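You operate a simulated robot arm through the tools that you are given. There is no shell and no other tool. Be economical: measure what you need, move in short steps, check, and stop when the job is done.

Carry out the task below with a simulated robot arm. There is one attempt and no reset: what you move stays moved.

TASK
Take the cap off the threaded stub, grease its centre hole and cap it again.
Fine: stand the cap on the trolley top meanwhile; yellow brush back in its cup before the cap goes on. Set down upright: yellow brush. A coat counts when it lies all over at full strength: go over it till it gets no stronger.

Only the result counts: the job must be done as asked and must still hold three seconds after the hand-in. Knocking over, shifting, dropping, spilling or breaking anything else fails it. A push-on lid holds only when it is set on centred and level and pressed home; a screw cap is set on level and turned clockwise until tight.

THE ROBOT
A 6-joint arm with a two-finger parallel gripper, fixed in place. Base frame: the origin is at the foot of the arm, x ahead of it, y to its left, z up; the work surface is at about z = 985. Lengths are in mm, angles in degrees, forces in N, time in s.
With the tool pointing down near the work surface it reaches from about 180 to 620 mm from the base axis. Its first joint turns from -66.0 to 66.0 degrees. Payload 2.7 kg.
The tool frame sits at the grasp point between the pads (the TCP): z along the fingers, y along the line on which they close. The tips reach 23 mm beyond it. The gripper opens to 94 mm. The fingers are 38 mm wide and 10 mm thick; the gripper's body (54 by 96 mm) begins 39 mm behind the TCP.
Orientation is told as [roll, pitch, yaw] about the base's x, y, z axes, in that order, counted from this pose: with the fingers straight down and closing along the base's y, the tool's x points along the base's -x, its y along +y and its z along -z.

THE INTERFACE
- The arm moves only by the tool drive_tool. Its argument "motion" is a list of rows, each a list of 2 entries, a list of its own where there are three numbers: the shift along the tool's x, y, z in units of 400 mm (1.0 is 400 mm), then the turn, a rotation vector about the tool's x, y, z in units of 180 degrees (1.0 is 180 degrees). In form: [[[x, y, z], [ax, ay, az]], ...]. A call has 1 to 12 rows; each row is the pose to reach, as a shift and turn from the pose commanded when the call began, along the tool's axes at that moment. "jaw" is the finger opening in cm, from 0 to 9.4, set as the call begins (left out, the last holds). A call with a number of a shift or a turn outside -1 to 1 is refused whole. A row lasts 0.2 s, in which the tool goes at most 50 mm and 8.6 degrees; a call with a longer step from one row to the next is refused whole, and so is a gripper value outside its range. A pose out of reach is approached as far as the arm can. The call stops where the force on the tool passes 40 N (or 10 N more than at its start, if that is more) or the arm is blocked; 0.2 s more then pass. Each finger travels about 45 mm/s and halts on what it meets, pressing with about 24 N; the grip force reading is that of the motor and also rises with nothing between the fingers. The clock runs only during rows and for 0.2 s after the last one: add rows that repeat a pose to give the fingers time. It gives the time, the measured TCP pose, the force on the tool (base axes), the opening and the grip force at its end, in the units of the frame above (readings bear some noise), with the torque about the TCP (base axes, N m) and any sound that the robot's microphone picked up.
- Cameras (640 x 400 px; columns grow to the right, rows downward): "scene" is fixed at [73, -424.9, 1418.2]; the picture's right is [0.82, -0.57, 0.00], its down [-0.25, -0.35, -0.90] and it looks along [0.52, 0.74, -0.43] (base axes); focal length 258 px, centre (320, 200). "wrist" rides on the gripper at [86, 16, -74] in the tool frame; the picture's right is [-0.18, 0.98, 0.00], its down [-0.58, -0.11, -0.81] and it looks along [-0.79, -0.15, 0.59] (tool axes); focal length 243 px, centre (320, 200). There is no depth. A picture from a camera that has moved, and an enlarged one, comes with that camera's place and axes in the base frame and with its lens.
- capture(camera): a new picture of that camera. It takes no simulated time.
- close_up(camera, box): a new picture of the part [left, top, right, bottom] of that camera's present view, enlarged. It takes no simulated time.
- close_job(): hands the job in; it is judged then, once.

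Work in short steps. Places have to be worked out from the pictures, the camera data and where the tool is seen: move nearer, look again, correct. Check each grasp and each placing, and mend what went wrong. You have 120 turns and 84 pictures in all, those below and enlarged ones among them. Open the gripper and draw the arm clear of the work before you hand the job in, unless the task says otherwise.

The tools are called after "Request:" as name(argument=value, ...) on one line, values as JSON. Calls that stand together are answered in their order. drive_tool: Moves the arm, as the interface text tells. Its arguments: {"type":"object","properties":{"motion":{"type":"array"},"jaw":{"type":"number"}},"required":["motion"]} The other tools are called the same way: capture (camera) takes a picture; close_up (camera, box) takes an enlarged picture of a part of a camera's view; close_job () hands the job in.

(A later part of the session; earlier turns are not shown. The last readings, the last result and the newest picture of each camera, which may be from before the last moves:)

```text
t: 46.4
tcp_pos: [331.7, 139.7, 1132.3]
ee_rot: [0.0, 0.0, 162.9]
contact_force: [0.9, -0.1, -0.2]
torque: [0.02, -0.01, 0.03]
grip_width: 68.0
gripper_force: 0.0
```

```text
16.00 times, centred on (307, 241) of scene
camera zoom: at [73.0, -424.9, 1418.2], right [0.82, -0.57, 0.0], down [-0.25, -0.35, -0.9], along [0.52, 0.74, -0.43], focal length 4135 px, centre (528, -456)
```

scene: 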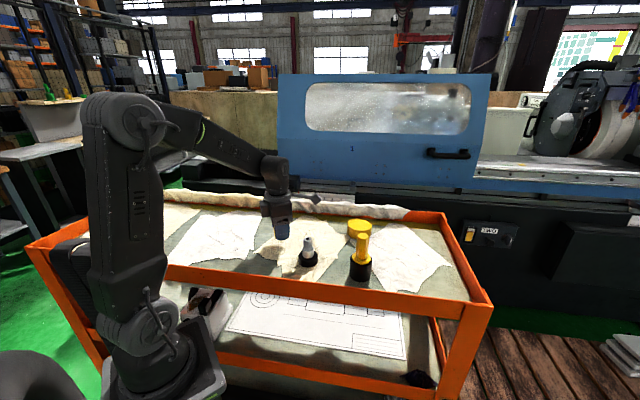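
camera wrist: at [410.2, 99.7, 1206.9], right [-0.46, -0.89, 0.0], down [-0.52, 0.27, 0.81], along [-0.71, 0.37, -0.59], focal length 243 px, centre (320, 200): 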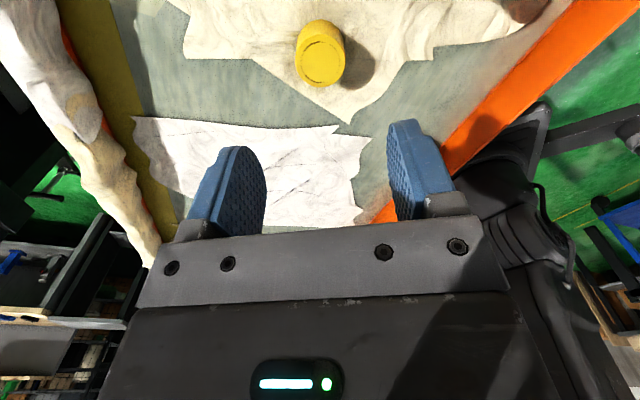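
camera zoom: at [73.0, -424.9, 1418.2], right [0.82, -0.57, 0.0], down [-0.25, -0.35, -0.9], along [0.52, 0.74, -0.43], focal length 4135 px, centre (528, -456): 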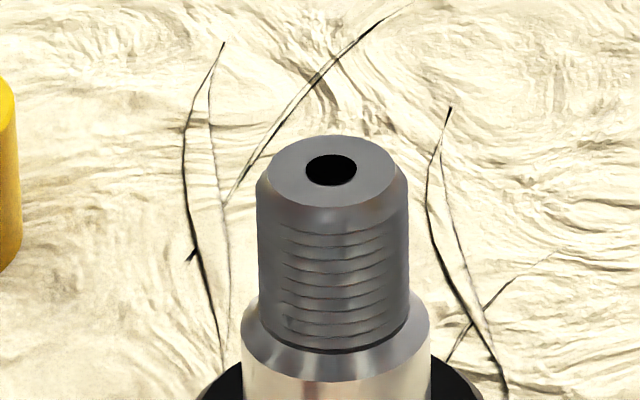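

I go up and over to the brush while unwinding the wrist back toward yaw 0.

Request:
drive_tool(motion=[[[0, 0, -0.07], [0, 0, 0.045]], [[0, 0, -0.1375], [0, 0, 0.09]], [[0.04, 0.045, -0.1375], [0, 0, 0.135]], [[0.08, 0.09, -0.1375], [0, 0, 0.18]], [[0.12, 0.135, -0.1375], [0, 0, 0.225]], [[0.16, 0.18, -0.1375], [0, 0, 0.27]], [[0.2, 0.226, -0.1375], [0, 0, 0.315]], [[0.24, 0.27, -0.1375], [0, 0, 0.36]], [[0.28, 0.316, -0.1375], [0, 0, 0.405]], [[0.32, 0.36, -0.1375], [0, 0, 0.45]], [[0.36, 0.406, -0.1375], [0, 0, 0.495]], [[0.401, 0.452, -0.1375], [0, 0, 0.54]]], jaw=6.8)

Request:
drive_tool(motion=[[[0, 0, 0], [0, 0, 0.045]], [[0, 0, 0], [0, 0, 0.09]], [[0, 0, 0], [0, 0, 0.135]], [[0, 0, 0], [0, 0, 0.18]], [[0, 0, 0], [0, 0, 0.225]], [[0, 0, 0], [0, 0, 0.27]], [[0, 0, 0], [0, 0, 0.315]], [[0, 0, 0], [0, 0, 0.36]], [[0, 0, 0], [0, 0, 0.365]]])

Request:
capture(camera="wrist")

```text
t: 49.0
tcp_pos: [435.1, -78.9, 1186.5]
ee_rot: [0.1, 0.0, 65.5]
contact_force: [0.5, 0.0, 0.6]
torque: [0.02, 0.01, 0.02]
grip_width: 68.2
gripper_force: 0.0
```

```text
t: 51.0
tcp_pos: [434.8, -79.5, 1184.7]
ee_rot: [0.0, 0.0, -0.2]
contact_force: [0.7, 0.0, 0.3]
torque: [0.0, 0.0, -0.01]
grip_width: 68.2
gripper_force: 0.1
```

```text
47 pictures are left
camera wrist: at [348.7, -63.0, 1260.7], right [0.19, 0.98, 0.0], down [0.58, -0.11, 0.81], along [0.79, -0.15, -0.59], focal length 243 px, centre (320, 200)
```

wrist: 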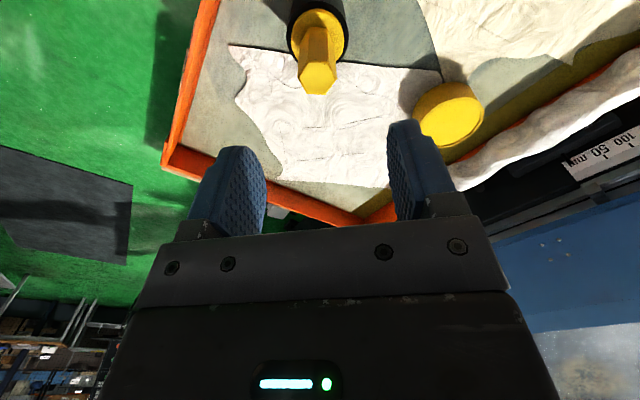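

Request:
close_up(camera="wrist", box=[270, 0, 370, 110])

Request:
close_up(camera="wrist", box=[400, 70, 500, 160])

```text
3.64 times, centred on (320, 55) of wrist
camera zoom: at [348.7, -63.0, 1260.7], right [0.19, 0.98, 0.0], down [0.58, -0.11, 0.81], along [0.79, -0.15, -0.59], focal length 882 px, centre (320, 727)
```

zoom: 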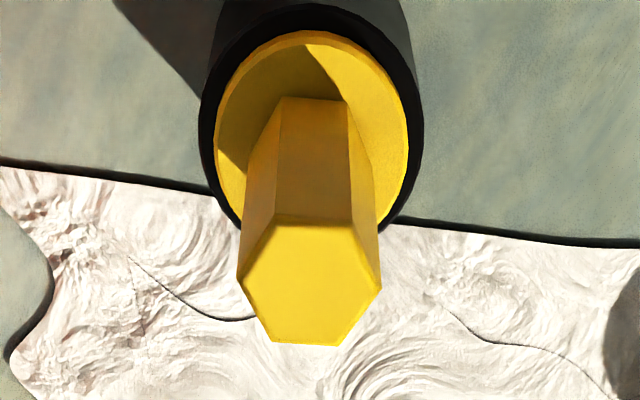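

```text
4.44 times, centred on (450, 115) of wrist
camera zoom: at [348.7, -63.0, 1260.7], right [0.19, 0.98, 0.0], down [0.58, -0.11, 0.81], along [0.79, -0.15, -0.59], focal length 1078 px, centre (-258, 578)
```

zoom: 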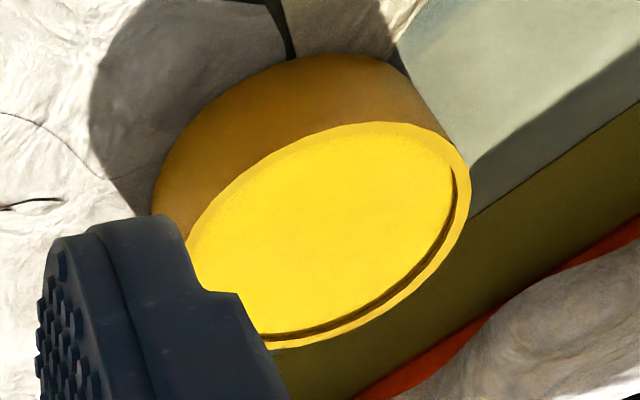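

Brush axis is at about (430, −80), with hex flats facing azimuth ~104°, so I turn to yaw +14 and descend around the handle.

Request:
drive_tool(motion=[[[0.005, 0, 0.04], [0, 0, -0.04]], [[0.01, -0.001, 0.09], [0, 0, -0.078]], [[0.01, -0.001, 0.15], [0, 0, -0.078]], [[0.01, -0.001, 0.15], [0, 0, -0.078]]])

Request:
capture(camera="wrist")

```text
t: 52.0
tcp_pos: [431.9, -80.0, 1125.8]
ee_rot: [0.0, 0.0, 14.1]
contact_force: [0.3, -0.4, 1.3]
torque: [-0.01, -0.02, 0.01]
grip_width: 68.2
gripper_force: 0.0
```

```text
44 pictures are left
camera wrist: at [344.0, -85.6, 1201.3], right [-0.06, 1.0, 0.0], down [0.59, 0.04, 0.81], along [0.81, 0.05, -0.59], focal length 243 px, centre (320, 200)
```

wrist: 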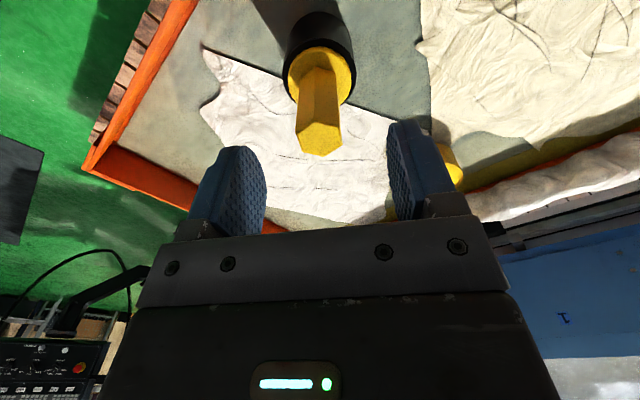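

Nearly centred; small correction and descend to grip height 1078, then close.

Request:
drive_tool(motion=[[[0.006, -0.0025, 0.04], [0, 0, 0]], [[0.006, -0.0025, 0.08], [0, 0, 0]], [[0.006, -0.0025, 0.1175], [0, 0, 0]], [[0.006, -0.0025, 0.1175], [0, 0, 0]]])

Request:
drive_tool(motion=[[[0, 0, 0], [0, 0, 0]], [[0, 0, 0], [0, 0, 0]], [[0, 0, 0], [0, 0, 0]], [[0, 0, 0], [0, 0, 0]], [[0, 0, 0], [0, 0, 0]]], jaw=1.5)

Request:
close_up(camera="scene", box=[300, 190, 460, 290])

```text
t: 53.0
tcp_pos: [428.8, -82.3, 1078.2]
ee_rot: [-0.1, 0.0, 13.9]
contact_force: [-0.9, 0.2, -0.1]
torque: [0.02, -0.02, 0.02]
grip_width: 68.0
gripper_force: 0.2
```

```text
t: 54.2
tcp_pos: [428.8, -81.7, 1079.1]
ee_rot: [-0.1, 0.1, 14.0]
contact_force: [-1.2, 0.2, 1.2]
torque: [-0.04, 0.0, 0.01]
grip_width: 23.6
gripper_force: 23.9
```

```text
4.00 times, centred on (380, 240) of scene
camera zoom: at [73.0, -424.9, 1418.2], right [0.82, -0.57, 0.0], down [-0.25, -0.35, -0.9], along [0.52, 0.74, -0.43], focal length 1034 px, centre (80, 40)
```

zoom: 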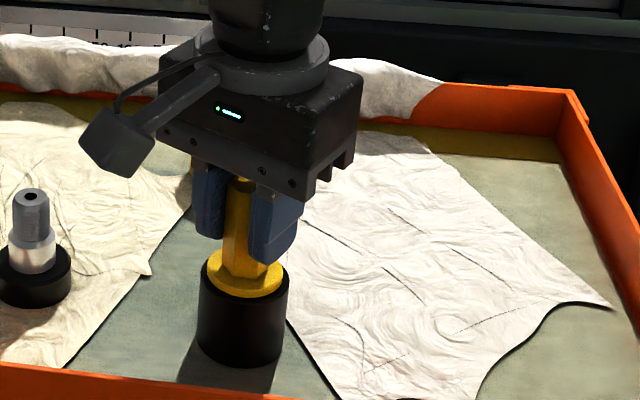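

Gripped on the flats (23.6 mm). I lift straight up 90 mm.

Request:
drive_tool(motion=[[[0, 0, -0.03], [0, 0, 0]], [[0, 0, -0.075], [0, 0, 0]], [[0, 0, -0.12], [0, 0, 0]], [[0, 0, -0.165], [0, 0, 0]], [[0, 0, -0.225], [0, 0, 0]], [[0, 0, -0.225], [0, 0, 0]]])

Request:
close_up(camera="scene", box=[300, 170, 460, 290])

Request:
capture(camera="wrist")

```text
t: 55.6
tcp_pos: [428.3, -81.9, 1171.5]
ee_rot: [0.0, 0.0, 14.1]
contact_force: [0.0, -0.2, -1.5]
torque: [0.0, -0.02, -0.01]
grip_width: 23.7
gripper_force: 24.1
```

```text
3.33 times, centred on (380, 230) of scene
camera zoom: at [73.0, -424.9, 1418.2], right [0.82, -0.57, 0.0], down [-0.25, -0.35, -0.9], along [0.52, 0.74, -0.43], focal length 862 px, centre (120, 100)
```

zoom: 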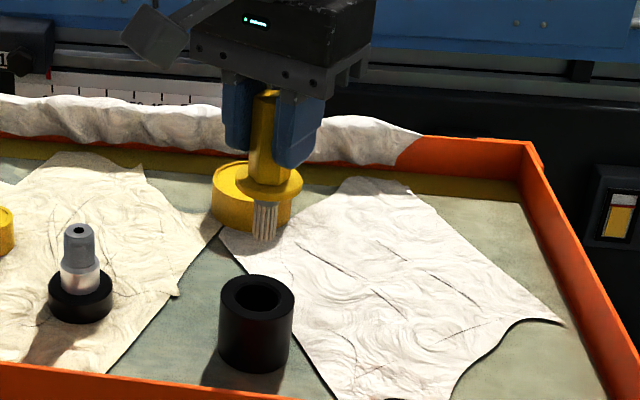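

```text
41 pictures are left
camera wrist: at [341.1, -87.4, 1245.7], right [-0.06, 1.0, 0.0], down [0.59, 0.04, 0.81], along [0.8, 0.05, -0.59], focal length 243 px, centre (320, 200)
```

wrist: 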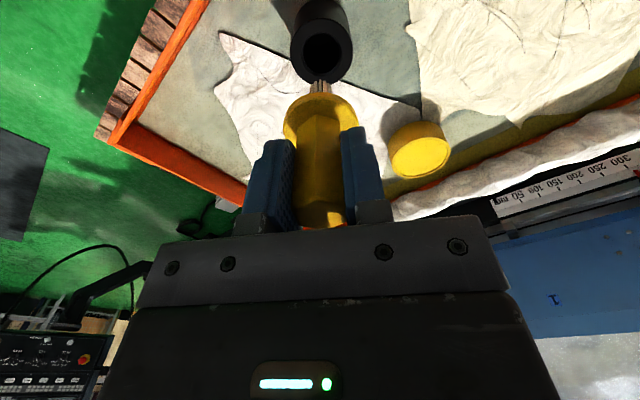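

The brush is out with a bristle tuft. I zoom to see whether it carries grease.

Request:
close_up(camera="scene", box=[345, 205, 385, 235])

Request:
close_up(camera="wrist", box=[280, 0, 360, 120])

Request:
close_up(camera="wrist", box=[380, 110, 460, 185])

```text
13.33 times, centred on (365, 220) of scene
camera zoom: at [73.0, -424.9, 1418.2], right [0.82, -0.57, 0.0], down [-0.25, -0.35, -0.9], along [0.52, 0.74, -0.43], focal length 3446 px, centre (-280, -67)
```

zoom: 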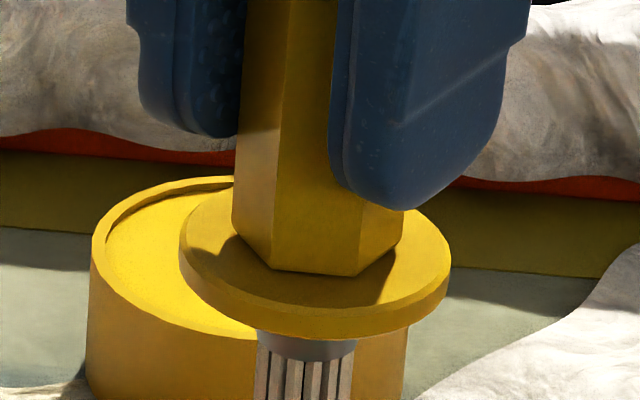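

```text
3.33 times, centred on (320, 60) of wrist
camera zoom: at [341.1, -87.4, 1245.7], right [-0.06, 1.0, 0.0], down [0.59, 0.04, 0.81], along [0.8, 0.05, -0.59], focal length 809 px, centre (320, 667)
```

zoom: 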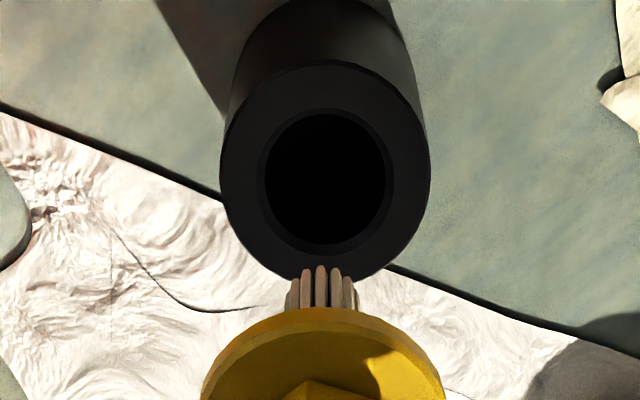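

```text
5.33 times, centred on (420, 148) of wrist
camera zoom: at [341.1, -87.4, 1245.7], right [-0.06, 1.0, 0.0], down [0.59, 0.04, 0.81], along [0.8, 0.05, -0.59], focal length 1294 px, centre (-213, 480)
```

zoom: 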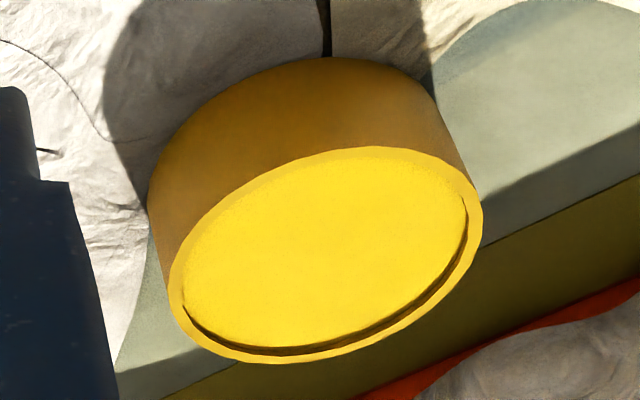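

The bristles look clean, so the yellow pot at about (555, 60) must hold the grease. I carry the brush above the pot and look.

Request:
drive_tool(motion=[[[-0.078, 0.054, 0], [0, 0, 0]], [[-0.157, 0.107, 0], [0, 0, 0]], [[-0.235, 0.161, 0], [0, 0, 0]], [[-0.313, 0.214, 0], [0, 0, 0]], [[-0.3915, 0.268, 0], [0, 0, 0]], [[-0.3915, 0.268, 0.08], [0, 0, 0]], [[-0.3915, 0.268, 0.12], [0, 0, 0]], [[-0.3915, 0.268, 0.12], [0, 0, 0]]])

Request:
close_up(camera="scene", box=[320, 170, 400, 260])

Request:
capture(camera="wrist")

```text
t: 57.4
tcp_pos: [552.6, 61.7, 1120.9]
ee_rot: [0.1, 0.0, 14.0]
contact_force: [-0.2, 0.4, -2.6]
torque: [-0.02, -0.03, -0.03]
grip_width: 23.7
gripper_force: 24.0
```

```text
4.44 times, centred on (360, 215) of scene
camera zoom: at [73.0, -424.9, 1418.2], right [0.82, -0.57, 0.0], down [-0.25, -0.35, -0.9], along [0.52, 0.74, -0.43], focal length 1149 px, centre (142, 133)
```

zoom: 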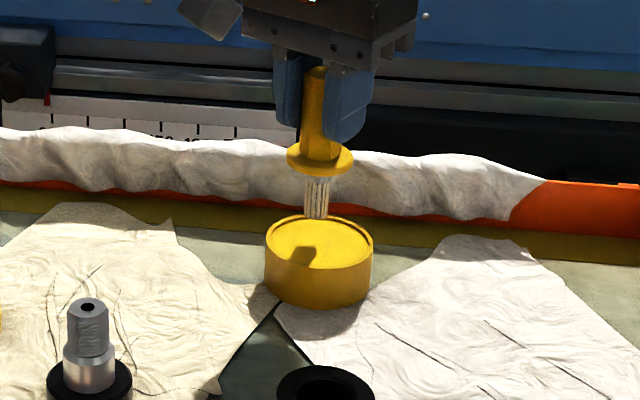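

```text
36 pictures are left
camera wrist: at [466.2, 57.1, 1195.2], right [-0.06, 1.0, 0.0], down [0.59, 0.04, 0.81], along [0.8, 0.05, -0.59], focal length 243 px, centre (320, 200)
```

wrist: 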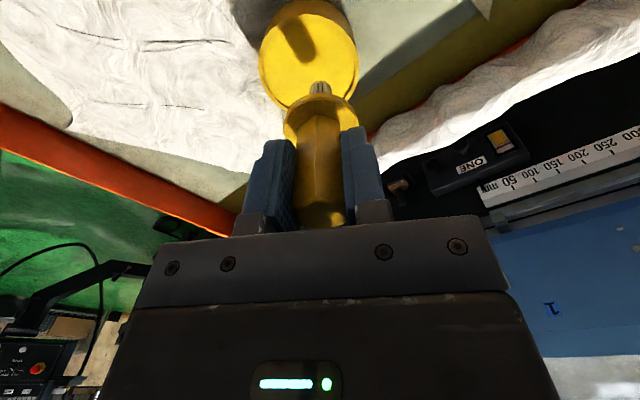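

The tip is over the pot's surface with margin; I adjust slightly toward its centre and lower, then creep to touch.

Request:
drive_tool(motion=[[[0.0175, -0.0085, 0.02], [0, 0, 0]], [[0.0175, -0.0085, 0.045], [0, 0, 0]], [[0.0175, -0.0085, 0.05], [0, 0, 0]]])

Request:
drive_tool(motion=[[[0, 0, 0.005], [0, 0, 0]], [[0, 0, 0.0075], [0, 0, 0]], [[0, 0, 0.0075], [0, 0, 0]]])

Request:
close_up(camera="scene", box=[330, 190, 390, 250])

```text
t: 58.2
tcp_pos: [549.6, 55.6, 1102.4]
ee_rot: [-0.1, -0.2, 14.0]
contact_force: [-3.4, -1.9, 17.7]
torque: [-0.13, 0.32, 0.03]
grip_width: 23.5
gripper_force: 24.1
```

```text
t: 59.0
tcp_pos: [548.9, 56.1, 1097.9]
ee_rot: [0.0, -0.1, 14.0]
contact_force: [3.0, 0.2, 14.5]
torque: [0.0, -0.23, -0.01]
grip_width: 23.8
gripper_force: 23.7
```

```text
6.67 times, centred on (360, 220) of scene
camera zoom: at [72.8, -424.9, 1418.2], right [0.82, -0.57, 0.0], down [-0.25, -0.35, -0.9], along [0.52, 0.74, -0.43], focal length 1723 px, centre (53, 67)
```

zoom: 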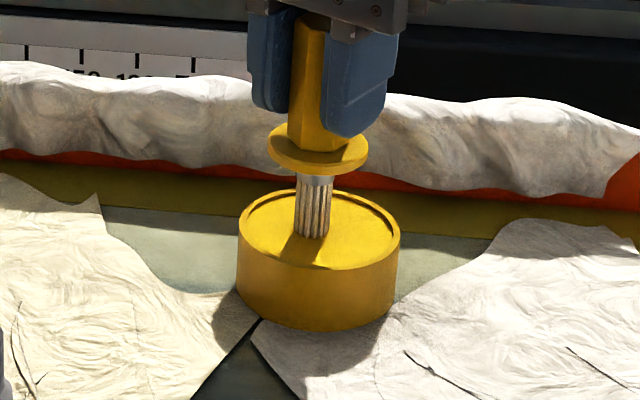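

The brush met a firm surface with ~15–18 N. I lift and look whether the bristles took on grease.

Request:
drive_tool(motion=[[[0, 0, -0.03], [0, 0, 0]], [[0, 0, -0.09], [0, 0, 0]], [[0, 0, -0.15], [0, 0, 0]], [[0, 0, -0.15], [0, 0, 0]]])

Request:
close_up(camera="scene", box=[340, 170, 390, 240])

Request:
close_up(camera="wrist", box=[260, 0, 380, 120])

```text
t: 60.0
tcp_pos: [548.4, 54.1, 1156.9]
ee_rot: [0.0, -0.1, 13.9]
contact_force: [-0.9, -0.5, -1.5]
torque: [-0.01, -0.01, 0.02]
grip_width: 23.4
gripper_force: 23.7
```

```text
5.71 times, centred on (365, 205) of scene
camera zoom: at [73.0, -424.9, 1418.2], right [0.82, -0.57, 0.0], down [-0.25, -0.35, -0.9], along [0.52, 0.74, -0.43], focal length 1477 px, centre (63, 171)
```

zoom: 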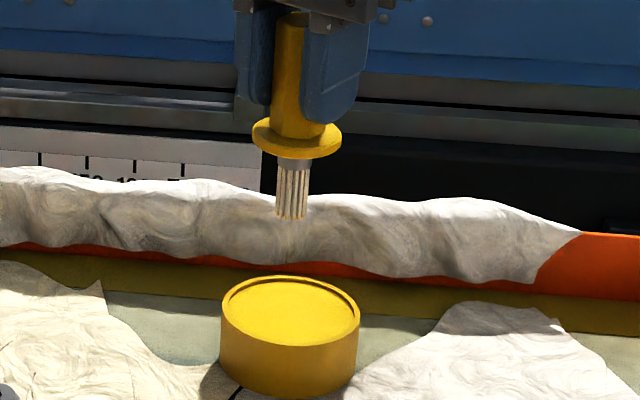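

```text
3.33 times, centred on (320, 60) of wrist
camera zoom: at [459.7, 49.7, 1232.0], right [-0.06, 1.0, 0.0], down [0.59, 0.04, 0.81], along [0.8, 0.05, -0.59], focal length 809 px, centre (320, 667)
```

zoom: 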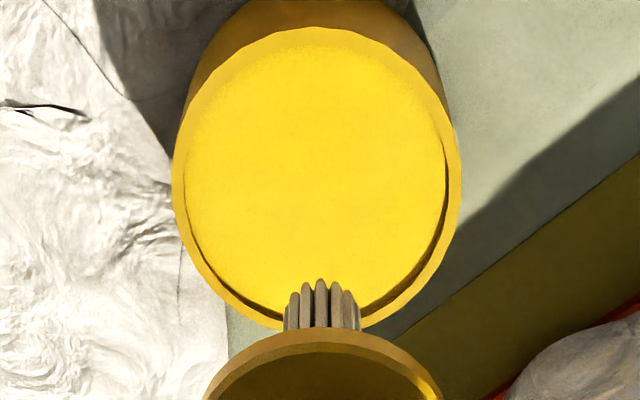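

No visible change for certain. I take the brush to above the stub and check alignment.

Request:
drive_tool(motion=[[[0.08, 0.0107, -0.0375], [0, 0, 0]], [[0.16, 0.0213, -0.0375], [0, 0, 0]], [[0.239, 0.032, -0.0375], [0, 0, 0]], [[0.319, 0.0427, -0.0375], [0, 0, 0]], [[0.399, 0.0533, -0.0375], [0, 0, 0]], [[0.4785, 0.064, -0.0375], [0, 0, 0]], [[0.4785, 0.064, 0.0], [0, 0, 0]], [[0.4785, 0.064, 0.0], [0, 0, 0]]])

Request:
close_up(camera="scene", box=[280, 200, 340, 270])

Request:
close_up(camera="wrist", box=[260, 0, 380, 120])

```text
t: 61.8
tcp_pos: [355.7, 32.8, 1156.0]
ee_rot: [0.0, 0.0, 14.1]
contact_force: [-0.1, -0.3, 0.5]
torque: [0.0, -0.04, -0.01]
grip_width: 23.4
gripper_force: 24.2
```

```text
5.71 times, centred on (310, 235) of scene
camera zoom: at [73.0, -424.9, 1418.2], right [0.82, -0.57, 0.0], down [-0.25, -0.35, -0.9], along [0.52, 0.74, -0.43], focal length 1477 px, centre (377, 0)
```

zoom: 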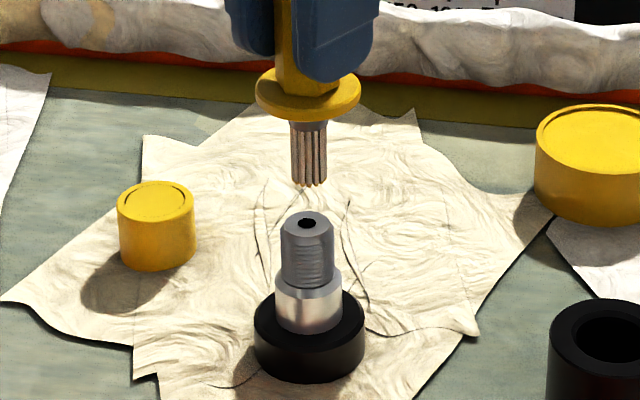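

```text
3.33 times, centred on (320, 60) of wrist
camera zoom: at [267.9, 28.1, 1231.4], right [-0.06, 1.0, 0.0], down [0.59, 0.04, 0.81], along [0.8, 0.05, -0.59], focal length 809 px, centre (320, 667)
```

zoom: 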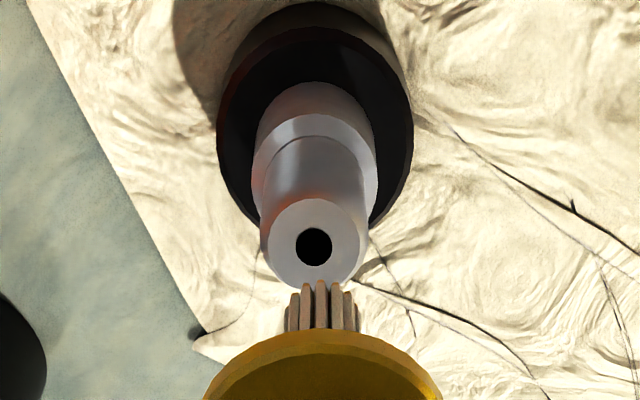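

Alignment is good (about 1 mm off in y, corrected). I lower until the bristles touch the stub's end.

Request:
drive_tool(motion=[[[0, -0.0024, 0.02], [0, 0, 0]], [[0, -0.0024, 0.035], [0, 0, 0]], [[0, -0.0024, 0.035], [0, 0, 0]]])

Request:
drive_tool(motion=[[[0, 0, 0.0025], [0, 0, 0]], [[0, 0, 0.005], [0, 0, 0]], [[0, 0, 0.0075], [0, 0, 0]], [[0, 0, 0.0075], [0, 0, 0]]])

Request:
close_up(camera="scene", box=[290, 215, 325, 250])

```text
t: 62.6
tcp_pos: [357.6, 32.0, 1143.3]
ee_rot: [-0.1, -0.1, 14.0]
contact_force: [0.4, -0.4, 0.0]
torque: [0.01, -0.01, 0.0]
grip_width: 23.5
gripper_force: 24.1
```

```text
t: 63.6
tcp_pos: [356.0, 32.3, 1139.7]
ee_rot: [0.0, -0.1, 14.0]
contact_force: [0.7, 0.0, -0.1]
torque: [0.0, 0.02, 0.03]
grip_width: 23.4
gripper_force: 23.8
```

```text
11.43 times, centred on (308, 232) of scene
camera zoom: at [73.0, -424.9, 1418.2], right [0.82, -0.57, 0.0], down [-0.25, -0.35, -0.9], along [0.52, 0.74, -0.43], focal length 2954 px, centre (463, -171)
```

zoom: 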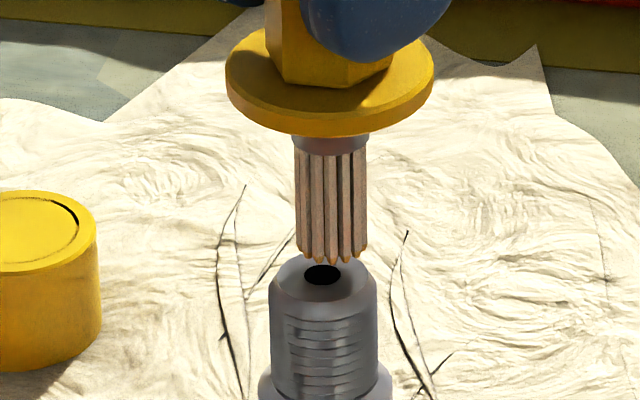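

Tips look golden and hover about 4 mm above the hole, about 2 mm to the right in view. I correct and lower to contact.

Request:
drive_tool(motion=[[[0.0035, 0.0028, 0], [0, 0, 0]], [[0.0035, 0.0028, 0.005], [0, 0, 0]], [[0.0035, 0.0028, 0.01], [0, 0, 0]], [[0.0035, 0.0028, 0.01], [0, 0, 0]]])

Request:
drive_tool(motion=[[[0, 0, 0.0025], [0, 0, 0]], [[0, 0, 0.0025], [0, 0, 0]]])

Request:
close_up(camera="scene", box=[290, 215, 325, 250])

```text
t: 64.6
tcp_pos: [356.5, 32.8, 1136.7]
ee_rot: [0.0, 0.0, 14.0]
contact_force: [-0.1, -0.1, -0.4]
torque: [-0.01, -0.01, 0.0]
grip_width: 23.5
gripper_force: 24.0
```

```text
t: 65.2
tcp_pos: [356.9, 35.4, 1135.5]
ee_rot: [-0.1, 0.1, 14.2]
contact_force: [-0.9, -1.6, -0.7]
torque: [0.02, -0.02, 0.0]
grip_width: 23.4
gripper_force: 24.0
```

```text
11.43 times, centred on (308, 232) of scene
camera zoom: at [73.0, -424.9, 1418.2], right [0.82, -0.57, 0.0], down [-0.25, -0.35, -0.9], along [0.52, 0.74, -0.43], focal length 2954 px, centre (463, -171)
```

zoom: 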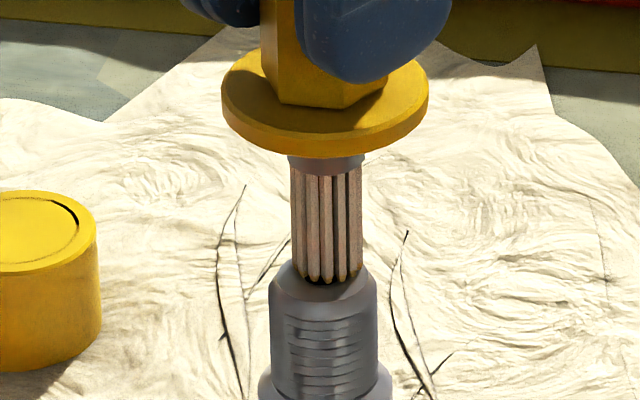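

The tuft now covers the hole; I press lightly until force registers and make a small scrub.

Request:
drive_tool(motion=[[[0.001, 0, 0.0025], [0, 0, 0]], [[0.001, 0, 0.005], [0, 0, 0]], [[0.001, 0, 0.005], [0, 0, 0]]])

```text
t: 66.0
tcp_pos: [355.9, 33.7, 1135.1]
ee_rot: [0.0, -0.3, 14.1]
contact_force: [-0.7, -0.5, 15.4]
torque: [-0.03, 0.03, -0.01]
grip_width: 23.4
gripper_force: 23.8
```

15 N contact. I ease off a bit and scrub ±2 mm around the hole.

Request:
drive_tool(motion=[[[0, 0, -0.002], [0, 0, 0]], [[0.005, 0, -0.002], [0, 0, 0]], [[0.005, 0.005, -0.002], [0, 0, 0]], [[-0.005, 0.005, -0.002], [0, 0, 0]], [[-0.005, -0.005, -0.002], [0, 0, 0]], [[0.005, -0.005, -0.002], [0, 0, 0]], [[0, 0, -0.002], [0, 0, 0]], [[0, 0, -0.002], [0, 0, 0.04]], [[0, 0, -0.002], [0, 0, -0.0]], [[0, 0, -0.002], [0, 0, 0]]])

Request:
drive_tool(motion=[[[0, 0, -0.03], [0, 0, 0]], [[0, 0, -0.08], [0, 0, 0]], [[0, 0, -0.08], [0, 0, 0]]])

Request:
close_up(camera="scene", box=[294, 222, 322, 250])

```text
t: 68.2
tcp_pos: [354.9, 32.0, 1135.1]
ee_rot: [0.0, 0.1, 14.1]
contact_force: [-1.6, -2.5, 9.9]
torque: [-0.24, 0.06, -0.02]
grip_width: 23.3
gripper_force: 24.8
```

```text
t: 69.0
tcp_pos: [355.0, 33.8, 1166.5]
ee_rot: [0.0, -0.1, 14.1]
contact_force: [0.3, -0.6, 0.1]
torque: [0.01, 0.0, 0.03]
grip_width: 23.7
gripper_force: 23.8
```

```text
14.29 times, centred on (308, 236) of scene
camera zoom: at [73.0, -424.9, 1418.2], right [0.82, -0.57, 0.0], down [-0.25, -0.35, -0.9], along [0.52, 0.74, -0.43], focal length 3692 px, centre (491, -314)
```

zoom: 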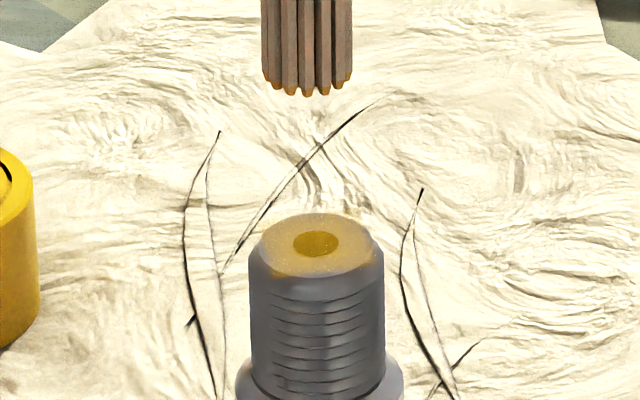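

Grease is going on: the hole is amber. I go over it again with a slight recentring, then compare.

Request:
drive_tool(motion=[[[-0.0024, -0.0029, 0.04], [0, 0, 0]], [[-0.0024, -0.0029, 0.08], [0, 0, 0]], [[-0.0024, -0.0029, 0.081], [0, 0, 0]], [[0.0001, -0.0029, 0.081], [0, 0, 0]], [[0.0001, 0, 0.081], [0, 0, 0]], [[-0.005, 0, 0.081], [0, 0, 0]], [[-0.005, -0.006, 0.081], [0, 0, 0]], [[0.0001, -0.006, 0.081], [0, 0, 0]], [[-0.0024, -0.0029, 0.081], [0, 0, 0.04]], [[-0.0024, -0.0029, 0.081], [0, 0, 0]], [[-0.0024, -0.0029, 0.081], [0, 0, -0.04]], [[-0.0024, -0.0029, 0.081], [0, 0, 0]]])

Request:
drive_tool(motion=[[[0, 0, -0.03], [0, 0, 0]], [[0, 0, -0.08], [0, 0, 0]], [[0, 0, -0.08], [0, 0, 0]]])

Request:
close_up(camera="scene", box=[294, 222, 322, 250])

```text
t: 71.6
tcp_pos: [356.5, 32.5, 1134.1]
ee_rot: [-0.1, -0.1, 14.1]
contact_force: [-1.1, 0.8, 10.2]
torque: [0.16, -0.01, 0.06]
grip_width: 23.5
gripper_force: 23.8
```

```text
t: 72.4
tcp_pos: [356.9, 31.6, 1165.9]
ee_rot: [0.0, 0.0, 14.1]
contact_force: [-0.8, -0.3, -0.5]
torque: [-0.06, -0.02, -0.01]
grip_width: 23.7
gripper_force: 24.2
```

```text
14.29 times, centred on (308, 236) of scene
camera zoom: at [73.0, -424.9, 1418.2], right [0.82, -0.57, 0.0], down [-0.25, -0.35, -0.9], along [0.52, 0.74, -0.43], focal length 3692 px, centre (491, -314)
```

zoom: 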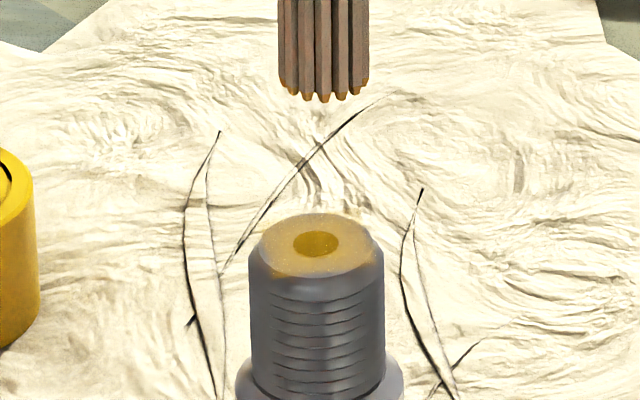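

The look is about the same as after the first pass. To be sure the brush hasn't run dry I reload at the pot and give another pass.

Request:
drive_tool(motion=[[[-0.08, -0.0107, 0], [0, 0, 0]], [[-0.16, -0.0213, 0], [0, 0, 0]], [[-0.239, -0.032, 0], [0, 0, 0]], [[-0.319, -0.0427, 0], [0, 0, 0]], [[-0.399, -0.0533, 0], [0, 0, 0]], [[-0.4785, -0.064, 0], [0, 0, 0]], [[-0.4785, -0.064, 0.08], [0, 0, 0]], [[-0.4785, -0.064, 0.14], [0, 0, 0]], [[-0.4785, -0.064, 0.155], [0, 0, 0]], [[-0.4785, -0.064, 0.155], [0, 0, 0]]])

Request:
drive_tool(motion=[[[0, 0, 0.004], [0, 0, 0]], [[0, 0, 0.008], [0, 0, 0]], [[0, 0, 0.01], [0, 0, 0]]])

```text
t: 74.6
tcp_pos: [548.9, 53.5, 1104.7]
ee_rot: [0.1, 0.0, 14.1]
contact_force: [-1.2, -0.6, 0.0]
torque: [-0.02, -0.02, 0.03]
grip_width: 23.8
gripper_force: 23.8
```

```text
t: 75.4
tcp_pos: [549.0, 54.1, 1099.5]
ee_rot: [0.0, 0.1, 13.9]
contact_force: [-0.3, 0.4, -0.5]
torque: [0.03, -0.01, 0.0]
grip_width: 23.3
gripper_force: 24.1
```

Not touching yet; I creep on down to contact, then wiggle slightly.

Request:
drive_tool(motion=[[[0, 0, 0.003], [0, 0, 0]], [[0, 0, 0.006], [0, 0, 0]], [[0, 0, 0.009], [0, 0, 0]], [[0, 0, 0.009], [0, 0, 0]]])

```text
t: 76.4
tcp_pos: [548.2, 53.3, 1096.2]
ee_rot: [0.0, 0.0, 14.0]
contact_force: [0.2, -0.2, -1.6]
torque: [0.02, 0.0, 0.03]
grip_width: 23.4
gripper_force: 23.6
```

Request:
drive_tool(motion=[[[0, 0, 0.003], [0, 0, 0]], [[0, 0, 0.006], [0, 0, 0]], [[0, 0, 0.008], [0, 0, 0]], [[0, 0, 0.008], [0, 0, 0]]])

Request:
close_up(camera="scene", box=[330, 190, 390, 250])

```text
t: 77.4
tcp_pos: [548.8, 54.7, 1095.5]
ee_rot: [-0.1, -0.3, 14.1]
contact_force: [-0.8, -0.5, 19.9]
torque: [-0.04, -0.08, 0.0]
grip_width: 23.9
gripper_force: 23.8
```

```text
6.67 times, centred on (360, 220) of scene
camera zoom: at [72.6, -424.9, 1418.2], right [0.82, -0.57, 0.0], down [-0.25, -0.35, -0.9], along [0.52, 0.74, -0.43], focal length 1723 px, centre (53, 67)
```

zoom: 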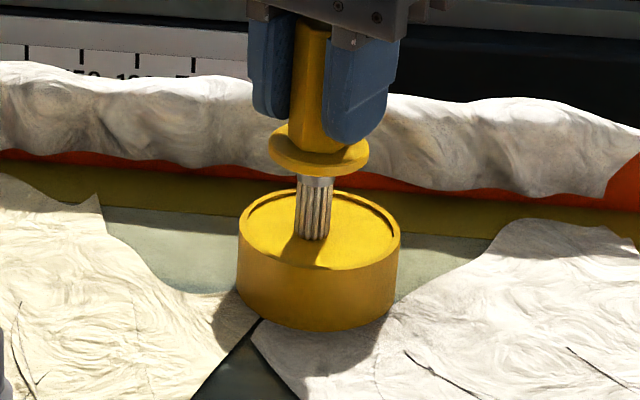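

Contact at the pot with 20 N. I return to above the stub.

Request:
drive_tool(motion=[[[0, 0, -0.08], [0, 0, 0]], [[0, 0, -0.18], [0, 0, 0]], [[0.08, 0.0107, -0.18], [0, 0, 0]], [[0.16, 0.0213, -0.18], [0, 0, 0]], [[0.239, 0.032, -0.18], [0, 0, 0]], [[0.319, 0.0427, -0.18], [0, 0, 0]], [[0.399, 0.0533, -0.18], [0, 0, 0]], [[0.4785, 0.064, -0.18], [0, 0, 0]], [[0.4785, 0.064, -0.11], [0, 0, 0]], [[0.4785, 0.064, -0.105], [0, 0, 0]], [[0.4785, 0.064, -0.105], [0, 0, 0]]])

Request:
close_up(camera="scene", box=[294, 222, 322, 250])

```text
t: 79.8
tcp_pos: [356.7, 30.5, 1133.3]
ee_rot: [0.0, 0.0, 13.9]
contact_force: [0.1, -0.2, 0.3]
torque: [-0.01, -0.02, 0.0]
grip_width: 23.5
gripper_force: 24.0
```

```text
14.29 times, centred on (308, 236) of scene
camera zoom: at [73.0, -424.9, 1418.2], right [0.82, -0.57, 0.0], down [-0.25, -0.35, -0.9], along [0.52, 0.74, -0.43], focal length 3692 px, centre (491, -314)
```

zoom: 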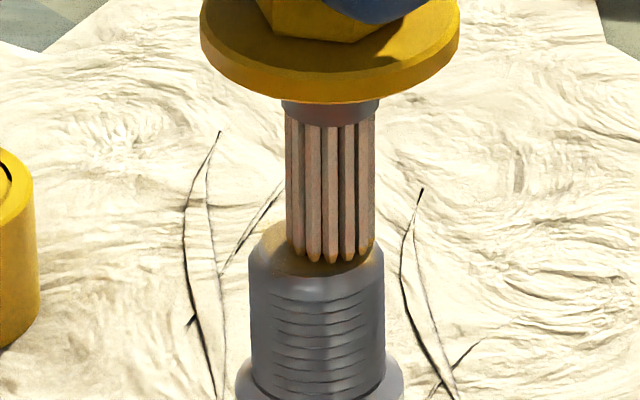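

The tuft is just above, ~2.4 mm right; I correct, lower to contact, and scrub around the hole.

Request:
drive_tool(motion=[[[0.004, 0.0046, 0], [0, 0, 0]], [[0.004, 0.0046, 0.004], [0, 0, 0]], [[0.004, 0.0046, 0.007], [0, 0, 0]], [[0.004, 0.0046, 0.009], [0, 0, 0]], [[0.004, 0.0046, 0.009], [0, 0, 0]]])

```text
t: 81.0
tcp_pos: [355.6, 32.9, 1132.8]
ee_rot: [-0.1, -0.2, 14.1]
contact_force: [-0.5, -6.2, 21.1]
torque: [-0.4, -0.07, -0.07]
grip_width: 23.7
gripper_force: 24.2
```

Request:
drive_tool(motion=[[[0, 0, -0.003], [0, 0, 0]], [[0.005, 0, -0.003], [0, 0, 0]], [[0.005, 0.005, -0.003], [0, 0, 0]], [[-0.005, 0.005, -0.003], [0, 0, 0]], [[-0.005, -0.005, -0.003], [0, 0, 0]], [[0.005, -0.005, -0.003], [0, 0, 0]], [[0, 0, -0.003], [0, 0, 0.04]], [[0, 0, -0.003], [0, 0, 0]], [[0, 0, -0.003], [0, 0, -0.04]], [[0, 0, -0.003], [0, 0, 0]]])

Request:
drive_tool(motion=[[[0, 0, -0.04], [0, 0, 0]], [[0, 0, -0.1], [0, 0, 0]], [[0, 0, -0.1], [0, 0, 0]]])

Request:
close_up(camera="scene", box=[294, 222, 322, 250])

```text
t: 83.2
tcp_pos: [354.2, 32.4, 1131.1]
ee_rot: [0.0, 0.0, 14.1]
contact_force: [0.0, 0.0, -1.5]
torque: [-0.01, -0.02, -0.01]
grip_width: 23.3
gripper_force: 23.9
```

```text
t: 84.0
tcp_pos: [356.2, 33.4, 1172.9]
ee_rot: [0.0, 0.0, 14.1]
contact_force: [0.8, 0.9, -1.1]
torque: [-0.01, -0.03, 0.03]
grip_width: 23.5
gripper_force: 24.3
```

```text
14.29 times, centred on (308, 236) of scene
camera zoom: at [73.0, -424.9, 1418.2], right [0.82, -0.57, 0.0], down [-0.25, -0.35, -0.9], along [0.52, 0.74, -0.43], focal length 3692 px, centre (491, -314)
```

zoom: 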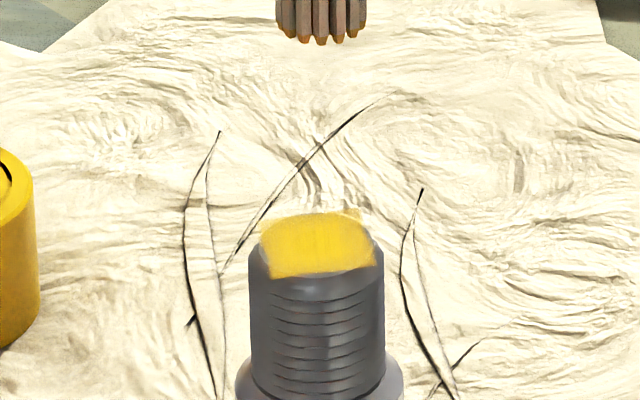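

Reloading made it far stronger—full opaque yellow. I do one more reload-and-pass to confirm it gets no stronger.

Request:
drive_tool(motion=[[[-0.08, -0.0107, 0], [0, 0, 0]], [[-0.16, -0.0213, 0], [0, 0, 0]], [[-0.239, -0.032, 0], [0, 0, 0]], [[-0.319, -0.0427, 0], [0, 0, 0]], [[-0.399, -0.0533, 0], [0, 0, 0]], [[-0.4785, -0.064, 0], [0, 0, 0]], [[-0.4785, -0.064, 0.1], [0, 0, 0]], [[-0.4785, -0.064, 0.18], [0, 0, 0]], [[-0.4785, -0.064, 0.19], [0, 0, 0]], [[-0.4785, -0.064, 0.195], [0, 0, 0]], [[-0.4785, -0.064, 0.198], [0, 0, 0]], [[-0.4785, -0.064, 0.198], [0, 0, 0]]])

```text
t: 86.6
tcp_pos: [546.5, 56.2, 1094.0]
ee_rot: [0.0, -0.1, 14.0]
contact_force: [0.2, 0.6, 3.5]
torque: [0.07, -0.04, 0.02]
grip_width: 23.6
gripper_force: 24.3
```

Request:
drive_tool(motion=[[[0, 0, 0.003], [0, 0, 0]], [[0, 0, 0.004], [0, 0, 0]], [[0.005, 0, 0.004], [0, 0, 0]], [[0.0, 0, 0.004], [0, 0, 0]]])

Request:
drive_tool(motion=[[[0, 0, -0.1], [0, 0, 0]], [[0, 0, -0.2], [0, 0, 0]], [[0.08, 0.0107, -0.2], [0, 0, 0]], [[0.16, 0.0213, -0.2], [0, 0, 0]], [[0.239, 0.032, -0.2], [0, 0, 0]], [[0.319, 0.0427, -0.2], [0, 0, 0]], [[0.399, 0.0533, -0.2], [0, 0, 0]], [[0.4785, 0.064, -0.2], [0, 0, 0]], [[0.4785, 0.064, -0.11], [0, 0, 0]], [[0.4785, 0.064, -0.104], [0, 0, 0]], [[0.4785, 0.064, -0.104], [0, 0, 0]]])

Request:
close_up(camera="scene", box=[294, 222, 322, 250])

```text
t: 87.6
tcp_pos: [545.2, 55.4, 1094.5]
ee_rot: [0.0, -0.1, 14.0]
contact_force: [-3.5, -0.3, 15.4]
torque: [-0.01, 0.14, -0.01]
grip_width: 23.2
gripper_force: 23.6
```

```text
t: 90.0
tcp_pos: [352.5, 32.1, 1133.7]
ee_rot: [0.1, 0.0, 14.0]
contact_force: [0.5, 0.1, 0.0]
torque: [-0.04, 0.03, -0.01]
grip_width: 23.3
gripper_force: 23.7
```

```text
14.29 times, centred on (308, 236) of scene
camera zoom: at [73.0, -424.9, 1418.2], right [0.82, -0.57, 0.0], down [-0.25, -0.35, -0.9], along [0.52, 0.74, -0.43], focal length 3692 px, centre (491, -314)
```

zoom: 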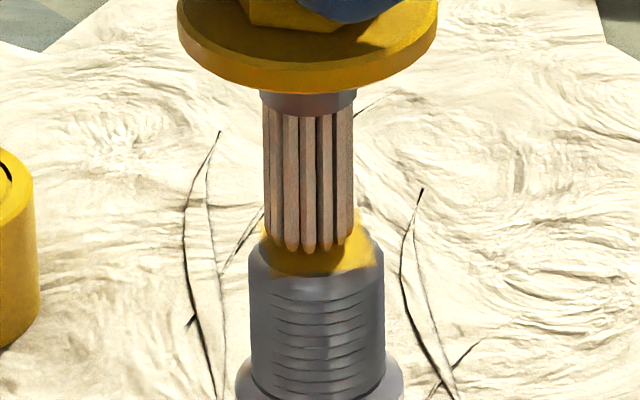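

Slight recentre, contact and scrub once more.

Request:
drive_tool(motion=[[[-0.0022, -0.0026, 0.004], [0, 0, 0]], [[-0.0022, -0.0026, 0.008], [0, 0, 0]], [[-0.0022, -0.0026, 0.01], [0, 0, 0]]])

Request:
drive_tool(motion=[[[0.005, 0, 0], [0, 0, 0]], [[0.005, 0.005, 0], [0, 0, 0]], [[-0.005, 0.005, 0], [0, 0, 0]], [[-0.005, -0.005, 0], [0, 0, 0]], [[0.005, -0.005, 0], [0, 0, 0]], [[0, 0, 0], [0, 0, 0.04]], [[0, 0, 0], [0, 0, 0]], [[0, 0, 0], [0, 0, -0.04]], [[0, 0, 0], [0, 0, 0]]])

Request:
drive_tool(motion=[[[0, 0, -0.04], [0, 0, 0]], [[0, 0, -0.1], [0, 0, 0]], [[0, 0, -0.1], [0, 0, 0]]])

Request:
close_up(camera="scene", box=[294, 222, 322, 250])

```text
t: 90.8
tcp_pos: [354.1, 31.3, 1130.8]
ee_rot: [-0.2, -0.3, 14.0]
contact_force: [-3.2, -0.1, 19.3]
torque: [0.05, 0.1, -0.02]
grip_width: 23.6
gripper_force: 23.8
```

```text
t: 92.8
tcp_pos: [356.9, 33.0, 1128.2]
ee_rot: [0.1, 0.1, 14.1]
contact_force: [-1.5, 1.1, 6.7]
torque: [0.1, -0.02, 0.02]
grip_width: 23.4
gripper_force: 24.1
```

```text
t: 93.6
tcp_pos: [356.1, 33.9, 1167.4]
ee_rot: [0.0, 0.1, 14.0]
contact_force: [0.1, -0.4, -0.8]
torque: [0.02, -0.01, -0.01]
grip_width: 23.2
gripper_force: 23.9
```

```text
14.29 times, centred on (308, 236) of scene
camera zoom: at [73.0, -424.9, 1418.2], right [0.82, -0.57, 0.0], down [-0.25, -0.35, -0.9], along [0.52, 0.74, -0.43], focal length 3692 px, centre (491, -314)
```

zoom: 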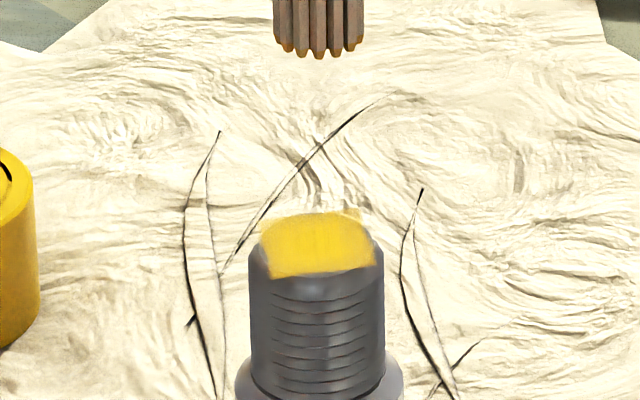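

No stronger any more: the coat is saturated. Now I carry the brush back above its cup and check alignment.

Request:
drive_tool(motion=[[[-0.036, -0.108, 0], [0, 0, 0]], [[-0.072, -0.215, 0], [0, 0, 0]], [[-0.1075, -0.323, 0], [0, 0, 0]], [[-0.1075, -0.323, 0], [0, 0, 0]], [[-0.1075, -0.323, 0.08], [0, 0, 0]], [[-0.1075, -0.323, 0.08], [0, 0, 0]]])

Request:
close_up(camera="scene", box=[335, 200, 395, 280])

Request:
close_up(camera="wrist", box=[260, 0, 380, 120])

```text
t: 95.0
tcp_pos: [431.3, -82.1, 1135.7]
ee_rot: [0.0, -0.1, 14.1]
contact_force: [0.0, 0.4, -0.4]
torque: [0.01, 0.02, 0.02]
grip_width: 23.3
gripper_force: 23.6
```

```text
5.00 times, centred on (365, 240) of scene
camera zoom: at [73.0, -424.9, 1418.2], right [0.82, -0.57, 0.0], down [-0.25, -0.35, -0.9], along [0.52, 0.74, -0.43], focal length 1292 px, centre (95, 0)
```

zoom: 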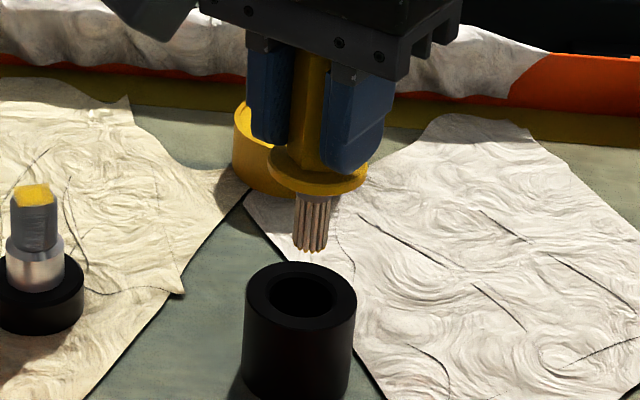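

```text
3.33 times, centred on (320, 60) of wrist
camera zoom: at [342.4, -87.7, 1210.8], right [-0.06, 1.0, 0.0], down [0.59, 0.04, 0.81], along [0.8, 0.05, -0.59], focal length 809 px, centre (320, 667)
```

zoom: 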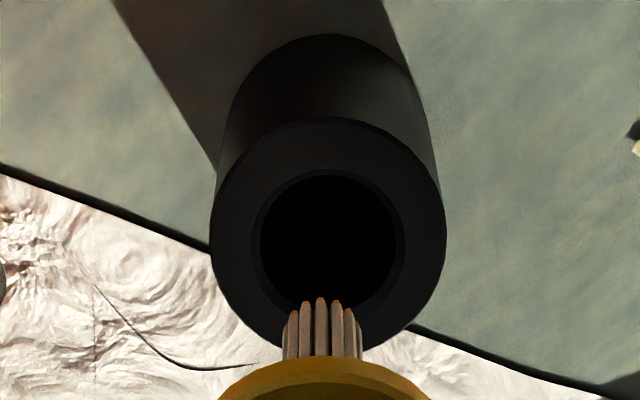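

Tuft is a bit to the right of the cup bore (~2.5 mm). I correct and lower partway.

Request:
drive_tool(motion=[[[0.004, 0.0046, 0.03], [0, 0, 0]], [[0.004, 0.0046, 0.05], [0, 0, 0]], [[0.004, 0.0046, 0.065], [0, 0, 0]], [[0.004, 0.0046, 0.065], [0, 0, 0]]])

Request:
close_up(camera="scene", box=[335, 200, 395, 280])

```text
t: 96.0
tcp_pos: [426.5, -82.6, 1109.6]
ee_rot: [0.1, 0.1, 14.0]
contact_force: [0.2, 0.7, -0.4]
torque: [0.05, -0.01, -0.03]
grip_width: 23.5
gripper_force: 24.2
```

```text
5.00 times, centred on (365, 240) of scene
camera zoom: at [73.0, -424.9, 1418.2], right [0.82, -0.57, 0.0], down [-0.25, -0.35, -0.9], along [0.52, 0.74, -0.43], focal length 1292 px, centre (95, 0)
```

zoom: 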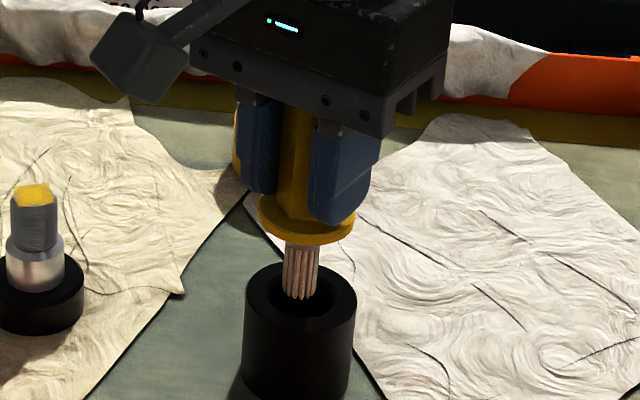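

The tuft is centred in the bore. I lower further and creep to the flange seat.

Request:
drive_tool(motion=[[[0, 0, 0.03], [0, 0, 0]], [[0, 0, 0.06], [0, 0, 0]], [[0, 0, 0.08], [0, 0, 0]], [[0, 0, 0.08], [0, 0, 0]]])

Request:
close_up(camera="scene", box=[335, 200, 395, 280])

```text
t: 97.0
tcp_pos: [426.5, -81.2, 1078.7]
ee_rot: [0.1, 0.0, 14.0]
contact_force: [0.1, 0.9, -1.6]
torque: [0.0, 0.02, 0.01]
grip_width: 23.5
gripper_force: 24.6
```

```text
5.00 times, centred on (365, 240) of scene
camera zoom: at [73.0, -424.9, 1418.2], right [0.82, -0.57, 0.0], down [-0.25, -0.35, -0.9], along [0.52, 0.74, -0.43], focal length 1292 px, centre (95, 0)
```

zoom: 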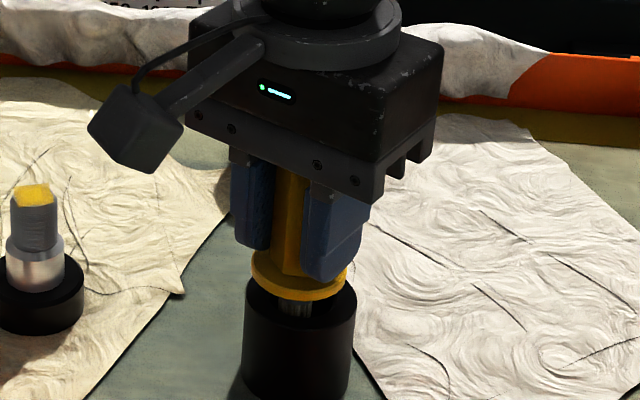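

About 9 mm to go; I continue slowly until it seats.

Request:
drive_tool(motion=[[[0, 0, 0.008], [0, 0, 0]], [[0, 0, 0.016], [0, 0, 0]], [[0, 0, 0.02], [0, 0, 0]], [[0, 0, 0.02], [0, 0, 0]]])

Request:
drive_tool(motion=[[[0, 0, 0.003], [0, 0, 0]], [[0, 0, 0.005], [0, 0, 0]]])

```text
t: 98.0
tcp_pos: [426.5, -79.8, 1072.1]
ee_rot: [0.0, 0.0, 13.9]
contact_force: [0.5, 0.2, -1.1]
torque: [-0.02, 0.0, 0.01]
grip_width: 23.3
gripper_force: 24.5
```

```text
t: 98.6
tcp_pos: [426.9, -81.1, 1069.6]
ee_rot: [0.0, 0.0, 13.9]
contact_force: [-0.1, -0.5, -0.5]
torque: [-0.03, 0.0, -0.01]
grip_width: 23.4
gripper_force: 23.7
```

Request:
drive_tool(motion=[[[0, 0, 0.003], [0, 0, 0]], [[0, 0, 0.005], [0, 0, 0]]])

Request:
close_up(camera="scene", box=[335, 200, 395, 280])

```text
t: 99.2
tcp_pos: [427.2, -81.0, 1067.3]
ee_rot: [0.0, 0.1, 14.1]
contact_force: [-0.6, 0.9, 0.8]
torque: [-0.04, -0.03, -0.01]
grip_width: 23.5
gripper_force: 24.0
```

```text
5.00 times, centred on (365, 240) of scene
camera zoom: at [73.0, -424.9, 1418.2], right [0.82, -0.57, 0.0], down [-0.25, -0.35, -0.9], along [0.52, 0.74, -0.43], focal length 1292 px, centre (95, 0)
```

zoom: 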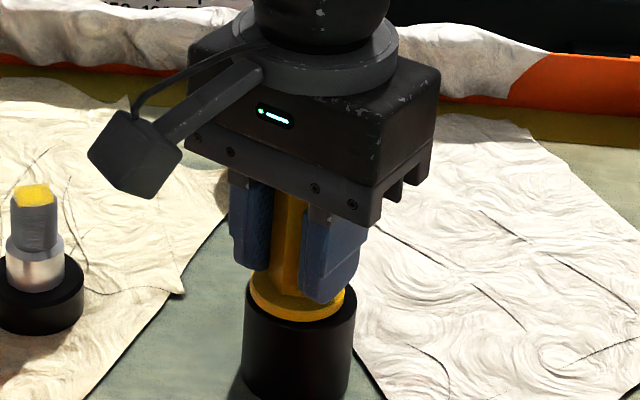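

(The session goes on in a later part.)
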